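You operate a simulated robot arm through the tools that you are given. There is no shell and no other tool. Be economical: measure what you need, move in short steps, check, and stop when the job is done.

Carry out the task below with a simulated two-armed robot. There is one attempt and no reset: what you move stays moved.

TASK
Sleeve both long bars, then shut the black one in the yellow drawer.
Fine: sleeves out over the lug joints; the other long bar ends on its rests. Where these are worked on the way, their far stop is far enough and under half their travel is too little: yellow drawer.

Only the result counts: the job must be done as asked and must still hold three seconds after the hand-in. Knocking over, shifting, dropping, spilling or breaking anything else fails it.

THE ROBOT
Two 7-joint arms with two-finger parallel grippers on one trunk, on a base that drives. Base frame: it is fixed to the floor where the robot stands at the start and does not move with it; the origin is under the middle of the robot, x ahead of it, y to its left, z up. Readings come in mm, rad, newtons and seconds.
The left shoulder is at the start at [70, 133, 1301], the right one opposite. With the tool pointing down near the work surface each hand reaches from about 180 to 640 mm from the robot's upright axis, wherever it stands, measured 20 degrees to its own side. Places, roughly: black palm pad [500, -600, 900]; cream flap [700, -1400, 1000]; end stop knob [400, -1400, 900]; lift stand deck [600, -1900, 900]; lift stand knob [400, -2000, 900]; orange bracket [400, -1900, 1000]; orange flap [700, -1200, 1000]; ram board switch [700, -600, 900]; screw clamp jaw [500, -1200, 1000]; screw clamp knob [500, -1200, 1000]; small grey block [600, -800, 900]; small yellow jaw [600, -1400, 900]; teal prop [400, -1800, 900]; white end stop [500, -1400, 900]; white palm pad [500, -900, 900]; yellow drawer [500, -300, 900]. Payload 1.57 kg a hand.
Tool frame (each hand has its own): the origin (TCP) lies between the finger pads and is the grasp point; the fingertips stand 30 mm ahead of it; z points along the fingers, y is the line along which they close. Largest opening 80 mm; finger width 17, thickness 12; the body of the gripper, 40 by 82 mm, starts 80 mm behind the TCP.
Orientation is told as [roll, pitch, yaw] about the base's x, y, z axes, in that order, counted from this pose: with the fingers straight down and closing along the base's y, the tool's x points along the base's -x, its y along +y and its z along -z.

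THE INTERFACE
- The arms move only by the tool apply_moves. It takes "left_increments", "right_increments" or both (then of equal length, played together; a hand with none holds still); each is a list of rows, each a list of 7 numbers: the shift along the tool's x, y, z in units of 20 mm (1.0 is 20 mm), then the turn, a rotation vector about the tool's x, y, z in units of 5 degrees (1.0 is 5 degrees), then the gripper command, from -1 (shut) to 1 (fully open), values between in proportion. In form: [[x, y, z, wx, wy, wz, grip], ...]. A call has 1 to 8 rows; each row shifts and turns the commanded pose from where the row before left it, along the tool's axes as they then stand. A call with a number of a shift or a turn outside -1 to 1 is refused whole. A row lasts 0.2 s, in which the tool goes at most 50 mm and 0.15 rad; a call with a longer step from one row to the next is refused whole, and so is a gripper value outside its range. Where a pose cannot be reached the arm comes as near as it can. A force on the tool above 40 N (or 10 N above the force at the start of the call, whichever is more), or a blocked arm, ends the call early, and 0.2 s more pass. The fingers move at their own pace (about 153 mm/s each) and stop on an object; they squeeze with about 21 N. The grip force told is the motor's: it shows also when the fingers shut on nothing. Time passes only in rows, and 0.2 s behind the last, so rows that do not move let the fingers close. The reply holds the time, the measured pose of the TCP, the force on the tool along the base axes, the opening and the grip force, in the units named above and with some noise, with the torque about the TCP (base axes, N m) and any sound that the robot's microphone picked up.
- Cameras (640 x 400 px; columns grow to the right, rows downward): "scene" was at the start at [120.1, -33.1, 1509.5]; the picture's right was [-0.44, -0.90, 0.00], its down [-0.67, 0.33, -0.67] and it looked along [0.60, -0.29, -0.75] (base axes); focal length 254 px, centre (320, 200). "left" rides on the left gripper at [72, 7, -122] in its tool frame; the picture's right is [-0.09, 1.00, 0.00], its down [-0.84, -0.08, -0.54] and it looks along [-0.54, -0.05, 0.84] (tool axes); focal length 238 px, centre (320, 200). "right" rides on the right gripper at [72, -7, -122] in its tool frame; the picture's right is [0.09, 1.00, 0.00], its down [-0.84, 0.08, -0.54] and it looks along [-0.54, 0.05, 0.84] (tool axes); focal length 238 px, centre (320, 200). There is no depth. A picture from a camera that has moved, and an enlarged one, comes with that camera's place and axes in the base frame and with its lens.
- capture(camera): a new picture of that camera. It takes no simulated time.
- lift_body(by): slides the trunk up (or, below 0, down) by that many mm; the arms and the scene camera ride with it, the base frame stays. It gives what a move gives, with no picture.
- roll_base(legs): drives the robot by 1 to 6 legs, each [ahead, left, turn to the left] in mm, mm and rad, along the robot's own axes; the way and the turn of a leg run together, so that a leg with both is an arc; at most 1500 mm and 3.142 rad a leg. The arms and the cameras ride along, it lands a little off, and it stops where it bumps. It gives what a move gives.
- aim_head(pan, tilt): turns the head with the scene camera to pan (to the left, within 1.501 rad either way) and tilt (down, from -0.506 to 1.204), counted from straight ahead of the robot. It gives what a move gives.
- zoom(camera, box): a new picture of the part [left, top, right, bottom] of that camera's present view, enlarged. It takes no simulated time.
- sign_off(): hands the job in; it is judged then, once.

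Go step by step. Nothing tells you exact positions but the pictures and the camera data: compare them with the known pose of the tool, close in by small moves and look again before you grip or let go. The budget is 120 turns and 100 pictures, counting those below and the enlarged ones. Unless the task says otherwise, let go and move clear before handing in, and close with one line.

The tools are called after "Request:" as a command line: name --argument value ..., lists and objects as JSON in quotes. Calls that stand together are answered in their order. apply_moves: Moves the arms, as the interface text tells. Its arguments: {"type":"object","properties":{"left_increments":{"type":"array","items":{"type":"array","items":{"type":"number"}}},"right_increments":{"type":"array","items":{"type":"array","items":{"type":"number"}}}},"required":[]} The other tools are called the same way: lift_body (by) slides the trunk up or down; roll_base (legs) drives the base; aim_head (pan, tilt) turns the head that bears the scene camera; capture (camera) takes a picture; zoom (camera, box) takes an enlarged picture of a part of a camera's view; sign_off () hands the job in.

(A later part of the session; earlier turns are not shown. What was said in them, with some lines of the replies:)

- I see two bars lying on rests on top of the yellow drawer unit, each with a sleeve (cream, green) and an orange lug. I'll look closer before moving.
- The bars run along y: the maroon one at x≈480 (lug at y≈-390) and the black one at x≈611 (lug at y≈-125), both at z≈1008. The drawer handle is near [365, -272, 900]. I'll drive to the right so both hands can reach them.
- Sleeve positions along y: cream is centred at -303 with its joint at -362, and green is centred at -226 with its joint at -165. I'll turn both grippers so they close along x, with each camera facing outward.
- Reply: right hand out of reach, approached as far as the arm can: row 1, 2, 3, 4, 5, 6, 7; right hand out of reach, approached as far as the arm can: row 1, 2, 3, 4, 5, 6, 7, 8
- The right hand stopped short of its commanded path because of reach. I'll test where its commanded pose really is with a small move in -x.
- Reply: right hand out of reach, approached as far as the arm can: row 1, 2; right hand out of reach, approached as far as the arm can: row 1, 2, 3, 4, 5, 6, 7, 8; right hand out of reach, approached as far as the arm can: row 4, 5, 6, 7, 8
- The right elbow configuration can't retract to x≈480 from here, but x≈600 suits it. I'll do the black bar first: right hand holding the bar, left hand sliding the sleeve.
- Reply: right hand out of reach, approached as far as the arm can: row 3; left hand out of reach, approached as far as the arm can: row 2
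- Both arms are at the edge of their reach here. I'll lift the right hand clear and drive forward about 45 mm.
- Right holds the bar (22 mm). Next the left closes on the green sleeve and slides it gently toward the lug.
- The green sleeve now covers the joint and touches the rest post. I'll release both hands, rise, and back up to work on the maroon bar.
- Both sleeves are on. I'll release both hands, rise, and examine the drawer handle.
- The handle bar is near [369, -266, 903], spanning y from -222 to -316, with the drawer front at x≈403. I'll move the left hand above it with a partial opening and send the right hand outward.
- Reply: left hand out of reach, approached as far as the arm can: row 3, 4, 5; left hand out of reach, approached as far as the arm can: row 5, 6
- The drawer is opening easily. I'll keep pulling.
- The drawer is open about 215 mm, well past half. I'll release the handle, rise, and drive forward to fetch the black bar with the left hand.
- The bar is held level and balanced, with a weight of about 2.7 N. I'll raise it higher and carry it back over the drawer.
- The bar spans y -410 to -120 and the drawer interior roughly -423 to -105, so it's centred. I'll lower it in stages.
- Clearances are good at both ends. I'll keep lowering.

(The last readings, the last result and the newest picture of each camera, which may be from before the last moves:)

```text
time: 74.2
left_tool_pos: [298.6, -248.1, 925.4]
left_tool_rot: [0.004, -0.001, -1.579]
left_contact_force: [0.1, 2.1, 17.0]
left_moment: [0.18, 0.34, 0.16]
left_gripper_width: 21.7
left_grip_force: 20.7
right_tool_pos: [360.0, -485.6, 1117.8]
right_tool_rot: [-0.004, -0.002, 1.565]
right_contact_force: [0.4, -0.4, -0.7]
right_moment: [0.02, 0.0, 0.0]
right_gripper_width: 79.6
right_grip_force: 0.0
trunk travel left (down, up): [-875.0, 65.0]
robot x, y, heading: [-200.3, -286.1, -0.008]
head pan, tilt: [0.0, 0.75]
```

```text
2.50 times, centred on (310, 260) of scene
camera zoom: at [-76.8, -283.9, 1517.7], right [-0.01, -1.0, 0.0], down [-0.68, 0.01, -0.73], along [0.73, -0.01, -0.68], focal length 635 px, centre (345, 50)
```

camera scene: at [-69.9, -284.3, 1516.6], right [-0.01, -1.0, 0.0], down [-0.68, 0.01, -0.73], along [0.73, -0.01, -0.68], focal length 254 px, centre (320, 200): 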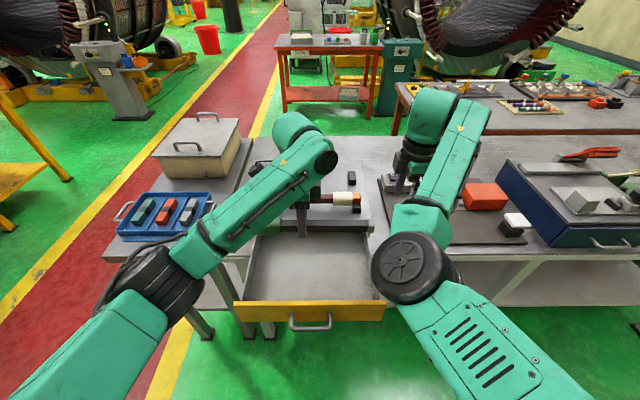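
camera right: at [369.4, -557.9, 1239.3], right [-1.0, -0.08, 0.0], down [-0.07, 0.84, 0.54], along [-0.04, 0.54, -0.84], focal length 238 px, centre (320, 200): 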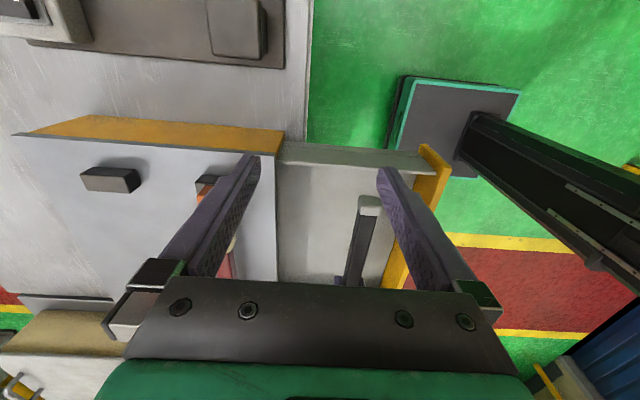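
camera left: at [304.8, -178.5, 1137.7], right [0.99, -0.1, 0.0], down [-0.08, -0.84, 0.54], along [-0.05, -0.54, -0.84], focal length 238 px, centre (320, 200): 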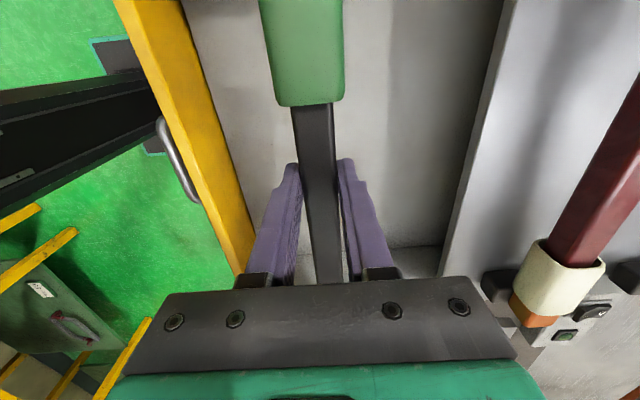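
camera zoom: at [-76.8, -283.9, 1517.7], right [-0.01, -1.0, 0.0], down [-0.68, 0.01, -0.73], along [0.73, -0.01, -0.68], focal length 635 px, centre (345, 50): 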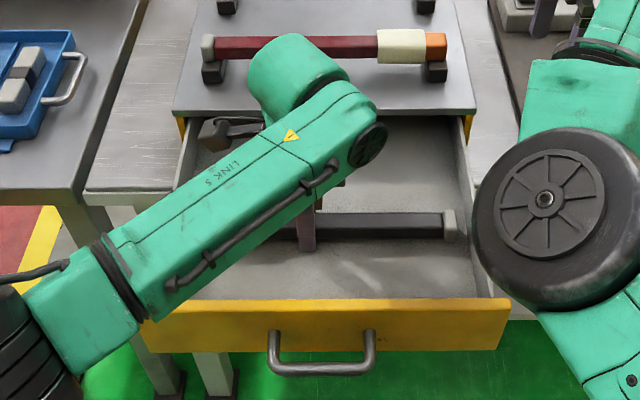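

The fingertips have touched the drawer floor (17 N upward), so the bar is only about 3 mm above it. I'll ease off 2 mm and release.

Request:
apply_moves --left_increments '[[0, 0, -0.08, 0, 0, 0, -1], [0, 0, 0, 0, 0, 0, -1]]'

Request:
zoom --camera "left" --box '[160, 0, 480, 300]'

```text
time: 74.8
left_tool_pos: [296.0, -248.8, 924.5]
left_tool_rot: [0.002, 0.001, -1.579]
left_contact_force: [1.7, 4.0, 15.1]
left_moment: [0.16, 0.3, -0.03]
left_gripper_width: 21.7
left_grip_force: 21.0
right_tool_pos: [361.3, -485.1, 1117.8]
right_tool_rot: [-0.004, 0.001, 1.564]
right_contact_force: [-0.5, 0.4, -0.4]
right_moment: [0.02, 0.0, 0.01]
right_gripper_width: 80.0
right_grip_force: 0.0
trunk travel left (down, up): [-875.0, 65.0]
robot x, y, heading: [-203.1, -283.8, -0.014]
head pan, tilt: [0.0, 0.75]
```

```text
1.33 times, centred on (320, 150) of left
camera zoom: at [303.4, -176.7, 1047.1], right [1.0, -0.1, 0.0], down [-0.08, -0.84, 0.54], along [-0.05, -0.54, -0.84], focal length 318 px, centre (320, 267)
```

zoom: 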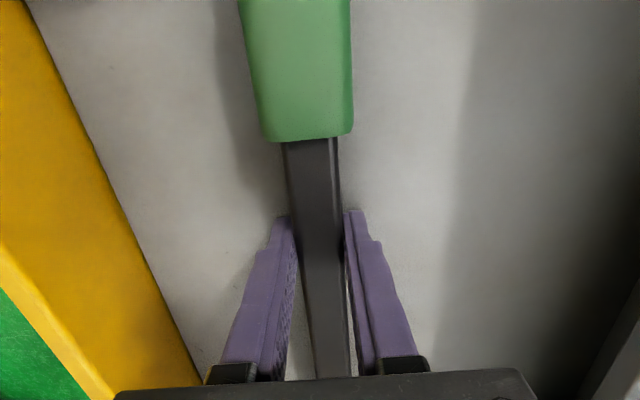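

Request:
apply_moves --left_increments '[[0, 0, -0.1, 0, 0, 0, -1], [0, 0, 0, 0, 0, 0, -0.2], [0, 0, 0, 0, 0, 0, 0.2], [0, 0, 0, 0, 0, 0, 0.2]]'

Request:
zoom --camera "left" --box '[160, 0, 480, 300]'

```text
time: 75.8
left_tool_pos: [297.7, -249.2, 924.5]
left_tool_rot: [0.0, 0.0, -1.578]
left_contact_force: [0.0, 0.4, 0.5]
left_moment: [0.05, 0.0, 0.02]
left_gripper_width: 47.7
left_grip_force: 0.1
right_tool_pos: [361.0, -485.1, 1117.9]
right_tool_rot: [-0.002, -0.003, 1.561]
right_contact_force: [-0.2, 0.0, -0.8]
right_moment: [-0.02, 0.03, 0.01]
right_gripper_width: 79.9
right_grip_force: 0.0
trunk travel left (down, up): [-875.0, 65.0]
robot x, y, heading: [-209.7, -285.1, -0.009]
head pan, tilt: [0.0, 0.75]
```

```text
1.33 times, centred on (320, 150) of left
camera zoom: at [304.3, -177.9, 1047.0], right [0.99, -0.1, 0.0], down [-0.08, -0.84, 0.54], along [-0.05, -0.54, -0.84], focal length 318 px, centre (320, 267)
```

zoom: 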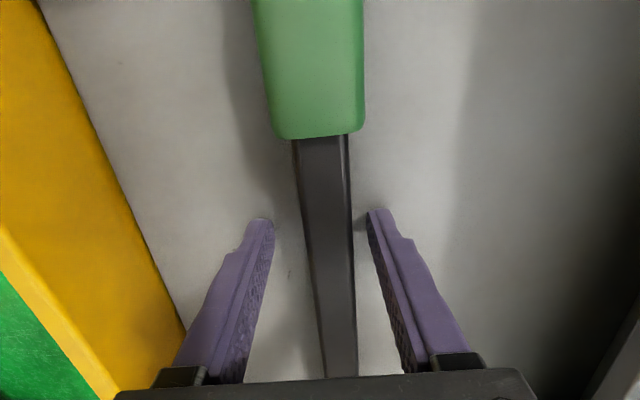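

The black bar lies in the drawer. I'll raise the left hand and bring it back above the handle to push the drawer shut.

Request:
apply_moves --left_increments '[[0, 0, -1, 0, 0, 0, 0.2], [0, 0, -1, 0, 0, 0, 0.2], [0, 0, -1, 0, 0, 0, 0.2], [0, 0, -1, 0, 0, 0, 0.2], [0, 0, -1, 0, 0, 0, -0.3], [0, 0, -1, 0, 0, 0, -0.3], [0, 0, 0, 0, 0, 0, -0.3]]'

Request:
apply_moves --left_increments '[[0, -1, 0, 0, 0, 0, -0.3], [0, -1, 0, 0, 0, 0, -0.3], [0, -1, 0, 0, 0, 0, -0.3], [0, -1, 0, 0, 0, 0, -0.3], [0, -1, 0, 0, 0, 0, -0.3], [0, -1, 0, 0, 0, 0, -0.3], [0, -1, 0, 0, 0, 0, -0.3], [0, -1, 0, 0, 0, 0, -0.3]]'

Request:
roll_base --legs '[[60, 20, 0.008]]'

Request:
capture --camera "left"

Request:
zoom --camera "scene" --box '[220, 180, 420, 360]'

```text
time: 77.4
left_tool_pos: [298.1, -248.6, 1045.2]
left_tool_rot: [-0.001, 0.0, -1.578]
left_contact_force: [0.0, -0.4, 0.4]
left_moment: [0.02, 0.07, 0.02]
left_gripper_width: 27.9
left_grip_force: 0.0
right_tool_pos: [362.6, -485.7, 1116.7]
right_tool_rot: [-0.001, -0.002, 1.563]
right_contact_force: [0.8, 0.3, 0.4]
right_moment: [-0.02, -0.02, 0.0]
right_gripper_width: 79.8
right_grip_force: 0.0
trunk travel left (down, up): [-875.0, 65.0]
robot x, y, heading: [-203.9, -286.2, -0.01]
head pan, tilt: [0.0, 0.75]
```

```text
time: 79.2
left_tool_pos: [137.0, -249.0, 1045.4]
left_tool_rot: [-0.001, -0.001, -1.578]
left_contact_force: [0.3, 0.6, -0.4]
left_moment: [-0.06, -0.01, 0.03]
left_gripper_width: 28.1
left_grip_force: 0.0
right_tool_pos: [361.5, -485.2, 1117.1]
right_tool_rot: [-0.003, -0.002, 1.562]
right_contact_force: [0.1, -0.7, -0.2]
right_moment: [0.01, 0.01, -0.01]
right_gripper_width: 79.9
right_grip_force: 0.2
trunk travel left (down, up): [-875.0, 65.0]
robot x, y, heading: [-207.1, -284.3, -0.006]
head pan, tilt: [0.0, 0.75]
```

```text
time: 80.2
left_tool_pos: [190.8, -227.1, 1047.5]
left_tool_rot: [0.004, 0.002, -1.572]
left_contact_force: [0.0, 0.2, 0.3]
left_moment: [-0.01, -0.03, 0.01]
left_gripper_width: 28.0
left_grip_force: 0.0
right_tool_pos: [416.3, -463.5, 1120.0]
right_tool_rot: [-0.007, -0.004, 1.569]
right_contact_force: [-0.7, 0.4, 0.0]
right_moment: [0.04, -0.04, -0.02]
right_gripper_width: 80.0
right_grip_force: 0.1
trunk travel left (down, up): [-875.0, 65.0]
robot x, y, heading: [-148.7, -265.7, -0.004]
head pan, tilt: [0.0, 0.75]
```

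```text
40 pictures are left
camera left: at [196.8, -156.4, 1169.6], right [1.0, -0.09, 0.01], down [-0.08, -0.84, 0.54], along [-0.05, -0.54, -0.84], focal length 238 px, centre (320, 200)
```

left: 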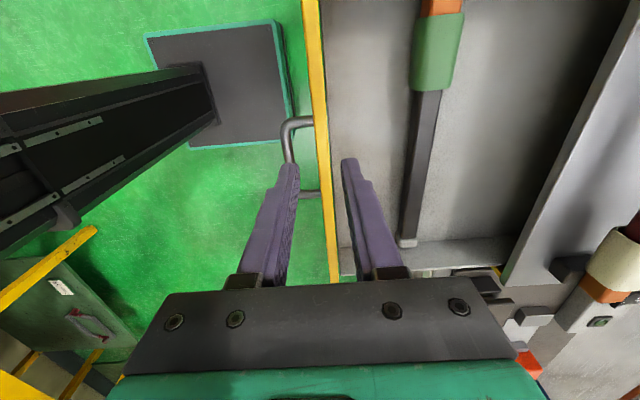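

```text
2.22 times, centred on (320, 270) of scene
camera zoom: at [-23.1, -266.1, 1517.9], right [0.0, -1.0, 0.0], down [-0.68, 0.0, -0.74], along [0.74, 0.0, -0.68], focal length 564 px, centre (320, 44)
```

zoom: 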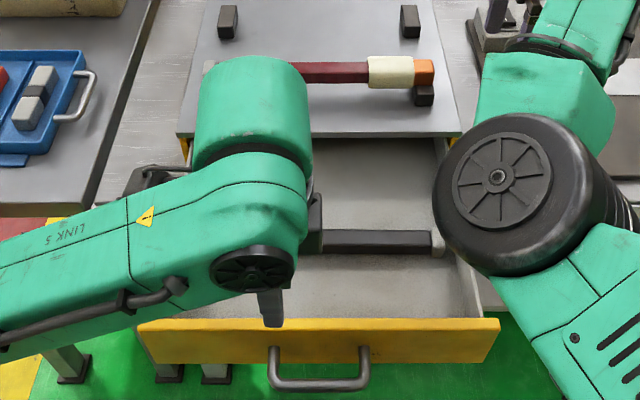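

Request:
apply_moves --left_increments '[[-0.6, -0.7, 0, 0, 0, 0, -0.35], [-0.6, -0.7, 0, 0, 0, 0, -0.35], [-0.6, -0.7, 0, 0, 0, 0, -0.35], [0, 0, 0.8, 0, 0, 0, -0.35], [0, 0, 0.8, 0, 0, 0, -0.35], [0, 0, 0.8, 0, 0, 0, -0.35], [0, 0, 0.8, 0, 0, 0, -0.35], [0, 0, 0, 0, 0, 0, -0.35]]'

Request:
capture --camera "left"

```text
time: 82.0
left_tool_pos: [153.7, -261.4, 980.0]
left_tool_rot: [0.001, 0.001, -1.573]
left_contact_force: [-0.8, 0.5, 0.0]
left_moment: [0.01, 0.01, -0.02]
left_gripper_width: 25.9
left_grip_force: 0.0
right_tool_pos: [421.7, -459.9, 1117.3]
right_tool_rot: [-0.002, -0.002, 1.568]
right_contact_force: [-0.5, 0.6, -0.1]
right_moment: [0.01, -0.01, 0.01]
right_gripper_width: 79.9
right_grip_force: 0.1
trunk travel left (down, up): [-875.0, 65.0]
robot x, y, heading: [-144.9, -263.5, 0.001]
head pan, tilt: [0.0, 0.75]
```

```text
38 pictures are left
camera left: at [161.4, -190.0, 1102.6], right [1.0, -0.09, 0.0], down [-0.08, -0.84, 0.54], along [-0.05, -0.54, -0.84], focal length 238 px, centre (320, 200)
```

left: 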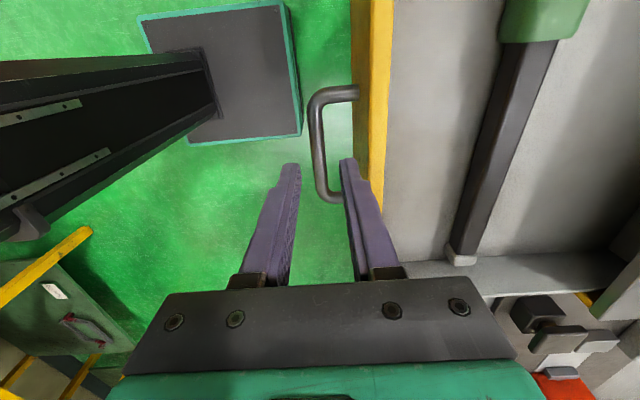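

Request:
apply_moves --left_increments '[[0, 0, 0.8, 0, 0, 0, -0.35], [0, 0, 0.8, 0, 0, 0, -0.35], [0, 0, 0.8, 0, 0, 0, -0.35], [0, 0, 0.8, 0, 0, 0, -0.35], [0, 0, 0, 0, 0, 0, -1], [0, 0, 0, 0, 0, 0, -1]]'

Request:
capture --camera "left"

```text
time: 83.4
left_tool_pos: [156.6, -261.2, 917.6]
left_tool_rot: [0.001, -0.001, -1.571]
left_contact_force: [0.8, 0.2, 4.2]
left_moment: [0.12, -0.03, 0.54]
left_gripper_width: 11.7
left_grip_force: 29.4
right_tool_pos: [423.6, -460.8, 1117.4]
right_tool_rot: [-0.003, 0.001, 1.571]
right_contact_force: [0.1, -0.2, 1.1]
right_moment: [-0.01, 0.0, 0.02]
right_gripper_width: 80.2
right_grip_force: 0.2
trunk travel left (down, up): [-875.0, 65.0]
robot x, y, heading: [-149.2, -265.2, 0.001]
head pan, tilt: [0.0, 0.75]
```

```text
37 pictures are left
camera left: at [161.9, -190.4, 1039.1], right [1.0, -0.09, 0.0], down [-0.08, -0.84, 0.54], along [-0.05, -0.54, -0.84], focal length 238 px, centre (320, 200)
```

left: 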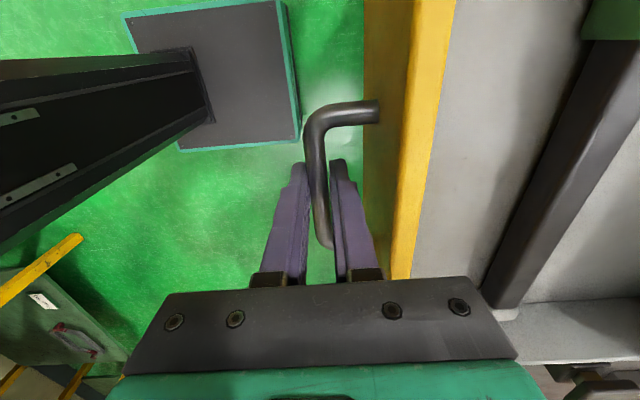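

Request:
apply_moves --left_increments '[[0, 0.3, 0, 0, 0, 0, -1], [0, 0.5, 0, 0, 0, 0, -1], [0, 0.6, 0, 0, 0, 0, -1], [0, 0.6, 0, 0, 0, 0, -1], [0, 0.6, 0, 0, 0, 0, -1], [0, 0.6, 0, 0, 0, 0, -1], [0, 0.5, 0, 0, 0, 0, -1], [0, 0.3, 0, 0, 0, 0, -1]]'

Request:
zoom --camera "scene" --box '[220, 160, 420, 340]'

```text
time: 85.2
left_tool_pos: [235.8, -261.7, 917.4]
left_tool_rot: [0.0, 0.002, -1.573]
left_contact_force: [-0.6, -1.9, 4.1]
left_moment: [0.08, -0.02, 0.49]
left_gripper_width: 11.7
left_grip_force: 29.4
right_tool_pos: [423.3, -461.3, 1117.3]
right_tool_rot: [-0.002, -0.003, 1.571]
right_contact_force: [-0.6, 0.0, 0.1]
right_moment: [0.01, -0.05, 0.01]
right_gripper_width: 80.1
right_grip_force: 0.1
trunk travel left (down, up): [-875.0, 65.0]
robot x, y, heading: [-146.0, -262.0, -0.001]
head pan, tilt: [0.0, 0.75]
```

```text
2.22 times, centred on (320, 250) of scene
camera zoom: at [-15.3, -263.7, 1517.1], right [0.0, -1.0, 0.0], down [-0.68, 0.0, -0.73], along [0.73, 0.0, -0.68], focal length 564 px, centre (320, 89)
```

zoom: 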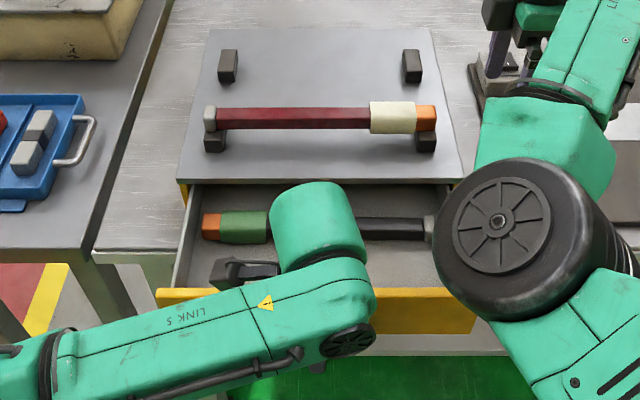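

Request:
apply_moves --left_increments '[[0, 0.5, 0, 0, 0, 0, -1], [0, 0.6, 0, 0, 0, 0, -1], [0, 0.6, 0, 0, 0, 0, -1], [0, 0.6, 0, 0, 0, 0, -1], [0, 0.6, 0, 0, 0, 0, -1], [0, 0.6, 0, 0, 0, 0, -1], [0, 0.6, 0, 0, 0, 0, -1], [0, 0.4, 0, 0, 0, 0, -1]]'

Request:
apply_moves --left_increments '[[0, 0.4, 0, 0, 0, 0, -1], [0, 0.4, 0, 0, 0, 0, -1], [0, 0.3, 0, 0, 0, 0, -1], [0, 0.3, 0, 0, 0, 0, -1], [0, 0.2, 0, 0, 0, 0, -1], [0, 0.2, 0, 0, 0, 0, -1], [0, 0.2, 0, 0, 0, 0, -1], [0, 0, 0, 0, 0, 0, -1]]'

Request:
zoom --camera "scene" --box '[220, 160, 420, 340]'

Request:
capture --camera "left"

```text
time: 87.0
left_tool_pos: [325.6, -261.9, 916.4]
left_tool_rot: [-0.001, 0.0, -1.571]
left_contact_force: [-0.4, -2.5, -7.2]
left_moment: [0.21, 0.03, 0.52]
left_gripper_width: 11.7
left_grip_force: 28.9
right_tool_pos: [423.7, -461.1, 1116.6]
right_tool_rot: [0.001, -0.002, 1.569]
right_contact_force: [0.5, 0.2, 0.4]
right_moment: [0.02, 0.0, 0.01]
right_gripper_width: 80.1
right_grip_force: 0.0
trunk travel left (down, up): [-875.0, 65.0]
robot x, y, heading: [-146.1, -263.8, 0.003]
head pan, tilt: [0.0, 0.75]
```

```text
time: 88.8
left_tool_pos: [366.7, -262.0, 917.3]
left_tool_rot: [-0.003, 0.001, -1.57]
left_contact_force: [1.7, -1.6, -6.1]
left_moment: [0.2, 0.02, 0.51]
left_gripper_width: 11.6
left_grip_force: 29.0
right_tool_pos: [423.9, -462.1, 1116.9]
right_tool_rot: [0.0, -0.003, 1.569]
right_contact_force: [0.7, -0.2, 0.4]
right_moment: [0.03, -0.02, -0.02]
right_gripper_width: 80.2
right_grip_force: 0.1
trunk travel left (down, up): [-875.0, 65.0]
robot x, y, heading: [-149.5, -264.5, -0.007]
head pan, tilt: [0.0, 0.75]
```

```text
2.22 times, centred on (320, 250) of scene
camera zoom: at [-12.9, -263.6, 1516.8], right [0.0, -1.0, 0.0], down [-0.68, 0.0, -0.73], along [0.73, 0.0, -0.68], focal length 564 px, centre (320, 89)
```

zoom: 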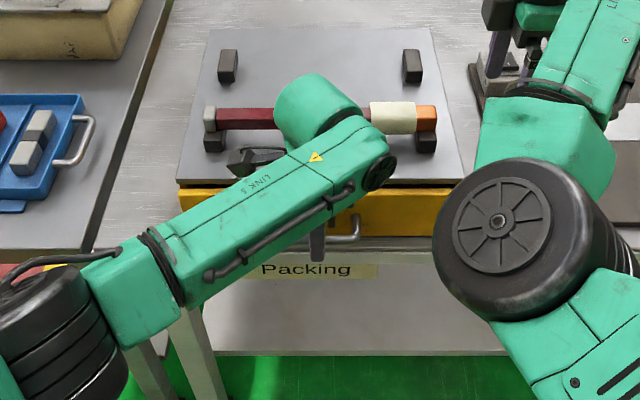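

```text
34 pictures are left
camera left: at [372.6, -190.5, 1039.2], right [1.0, -0.09, 0.0], down [-0.08, -0.84, 0.54], along [-0.05, -0.54, -0.84], focal length 238 px, centre (320, 200)
```

left: 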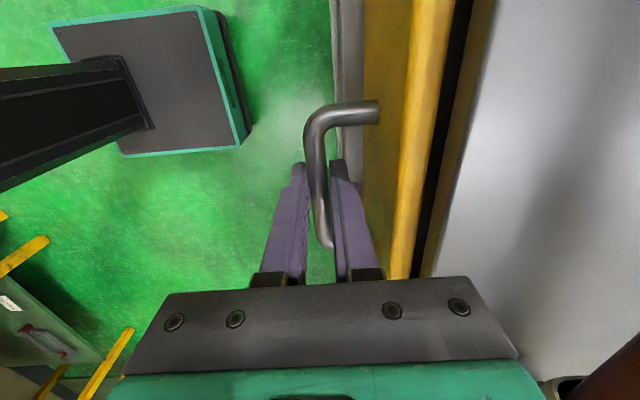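

It is almost shut. I'll push the last few millimetres until it meets the stop.

Request:
apply_moves --left_increments '[[0, 0.15, 0, 0, 0, 0, -1], [0, 0.15, 0, 0, 0, 0, -1], [0, 0.15, 0, 0, 0, 0, -1], [0, 0.15, 0, 0, 0, 0, -1], [0, 0.15, 0, 0, 0, 0, -1], [0, 0, 0, 0, 0, 0, -1]]'

Request:
capture --camera "left"

```text
time: 89.9
left_tool_pos: [367.7, -262.1, 916.6]
left_tool_rot: [-0.014, 0.0, -1.573]
left_contact_force: [-17.6, 0.5, 11.6]
left_moment: [0.75, 0.18, 0.48]
left_gripper_width: 11.6
left_grip_force: 29.1
right_tool_pos: [416.6, -460.4, 1121.8]
right_tool_rot: [-0.004, 0.001, 1.568]
right_contact_force: [0.5, -0.2, -0.1]
right_moment: [-0.03, 0.03, 0.0]
right_gripper_width: 80.2
right_grip_force: 0.1
trunk travel left (down, up): [-875.0, 65.0]
robot x, y, heading: [-146.4, -266.0, -0.001]
head pan, tilt: [0.0, 0.75]
stopped in row 5 (left hand): the force on the tool passed its limit at 42 N (the readings are from after the stop); the commanded pose is now the measured one
```

```text
33 pictures are left
camera left: at [375.6, -190.4, 1039.0], right [1.0, -0.09, -0.01], down [-0.07, -0.84, 0.54], along [-0.06, -0.54, -0.84], focal length 238 px, centre (320, 200)
```

left: 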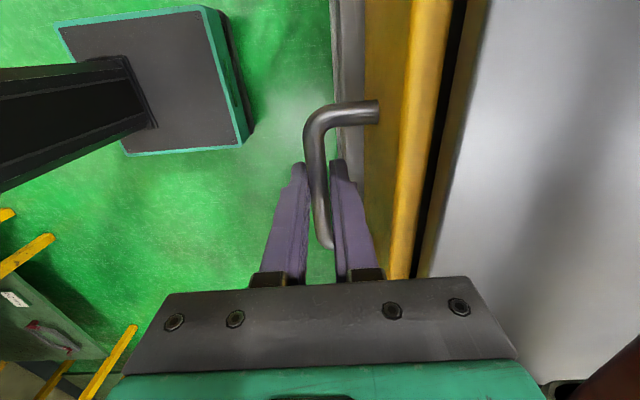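

The drawer is at its stop. I'll release the handle, rise clear, and check everything.

Request:
apply_moves --left_increments '[[0, 0, 0, 0, 0, 0, -0.4], [0, 0, 0, 0, 0, 0, -0.4], [0, 0, -0.8, 0, 0, 0, -0.4], [0, 0, -0.8, 0, 0, 0, -0.4], [0, 0, -1, 0, 0, 0, -0.4], [0, 0, -1, 0, 0, 0, -0.4], [0, 0, -1, 0, 0, 0, -0.4], [0, 0, -1, 0, 0, 0, -0.4]]'

Request:
apply_moves --left_increments '[[0, -0.5, -1, 0, 0, 0, -0.4], [0, -1, -1, 0, 0, 0, -0.4], [0, -1, -1, 0, 0, 0, -0.4], [0, -1, -1, 0, 0, 0, -0.4], [0, -1, 0, 0, 0, 0, -0.4]]'

Request:
roll_base --legs '[[-180, 0, 0]]'

Request:
zoom --camera "scene" --box '[220, 100, 420, 280]'

Request:
capture --camera "left"

Request:
capture --camera "right"

```text
time: 91.7
left_tool_pos: [373.5, -262.6, 1027.3]
left_tool_rot: [-0.012, 0.0, -1.573]
left_contact_force: [0.1, -0.7, 0.4]
left_moment: [-0.03, 0.04, 0.02]
left_gripper_width: 24.1
left_grip_force: 0.0
right_tool_pos: [421.8, -461.6, 1117.2]
right_tool_rot: [-0.002, -0.002, 1.568]
right_contact_force: [0.2, -0.9, -0.6]
right_moment: [0.03, 0.02, 0.02]
right_gripper_width: 79.9
right_grip_force: 0.0
trunk travel left (down, up): [-875.0, 65.0]
robot x, y, heading: [-149.9, -261.1, -0.002]
head pan, tilt: [0.0, 0.75]
```

```text
time: 92.9
left_tool_pos: [285.3, -262.4, 1107.7]
left_tool_rot: [-0.014, 0.001, -1.572]
left_contact_force: [-0.3, -0.6, -0.3]
left_moment: [0.0, 0.0, 0.02]
left_gripper_width: 24.2
left_grip_force: 0.1
right_tool_pos: [423.5, -461.5, 1117.1]
right_tool_rot: [0.0, -0.001, 1.57]
right_contact_force: [-0.1, 0.7, 0.2]
right_moment: [0.02, 0.0, 0.03]
right_gripper_width: 80.2
right_grip_force: 0.1
trunk travel left (down, up): [-875.0, 65.0]
robot x, y, heading: [-146.3, -265.9, -0.002]
head pan, tilt: [0.0, 0.75]
```

```text
time: 94.4
left_tool_pos: [108.0, -262.4, 1105.7]
left_tool_rot: [-0.017, 0.0, -1.572]
left_contact_force: [0.1, 0.2, 0.0]
left_moment: [0.02, 0.03, -0.02]
left_gripper_width: 24.1
left_grip_force: 0.0
right_tool_pos: [245.4, -461.1, 1114.6]
right_tool_rot: [0.002, -0.002, 1.568]
right_contact_force: [-0.2, 0.2, 0.0]
right_moment: [0.0, -0.02, 0.01]
right_gripper_width: 79.8
right_grip_force: 0.0
trunk travel left (down, up): [-875.0, 65.0]
robot x, y, heading: [-327.8, -264.7, -0.002]
head pan, tilt: [0.0, 0.75]
```

```text
2.22 times, centred on (320, 190) of scene
camera zoom: at [-191.8, -263.1, 1516.5], right [0.0, -1.0, 0.0], down [-0.68, 0.0, -0.73], along [0.73, 0.0, -0.68], focal length 564 px, centre (320, 222)
```

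zoom: 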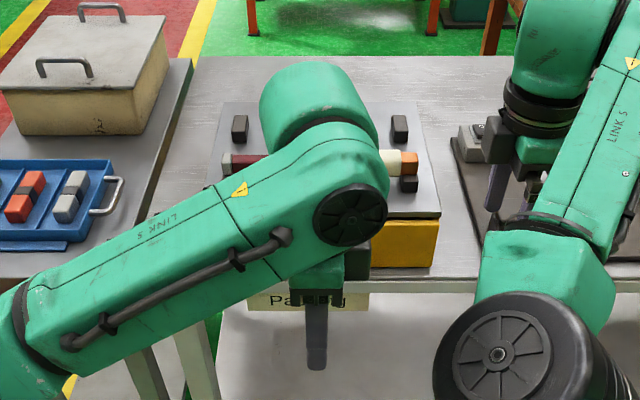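

```text
31 pictures are left
camera left: at [117.3, -190.7, 1227.2], right [1.0, -0.09, -0.02], down [-0.07, -0.84, 0.54], along [-0.07, -0.54, -0.84], focal length 238 px, centre (320, 200)
```

left: 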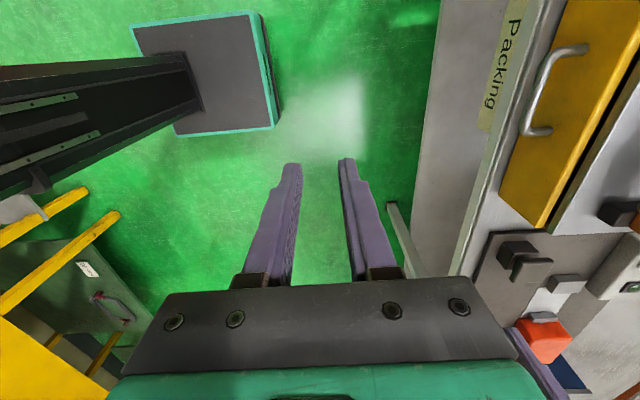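

```text
30 pictures are left
camera right: at [251.8, -533.9, 1237.6], right [-1.0, -0.09, 0.0], down [-0.08, 0.84, 0.54], along [-0.05, 0.54, -0.84], focal length 238 px, centre (320, 200)
```

right: 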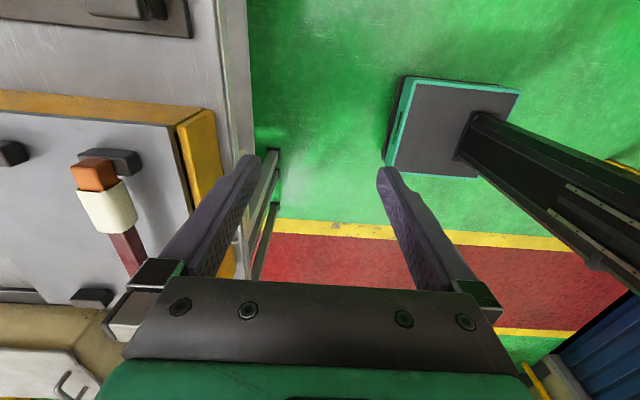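

The cream sleeve covers the maroon bar's joint and that bar sits on its rests. The drawer is at its stop with the black bar inside, and both hands are clear, so I'm handing in.

Request:
sign_off

```text
The job is handed in.
```

Both sleeves are out over their lug joints, the black bar is shut in the yellow drawer, the maroon bar is on its rests, and the job is handed in.
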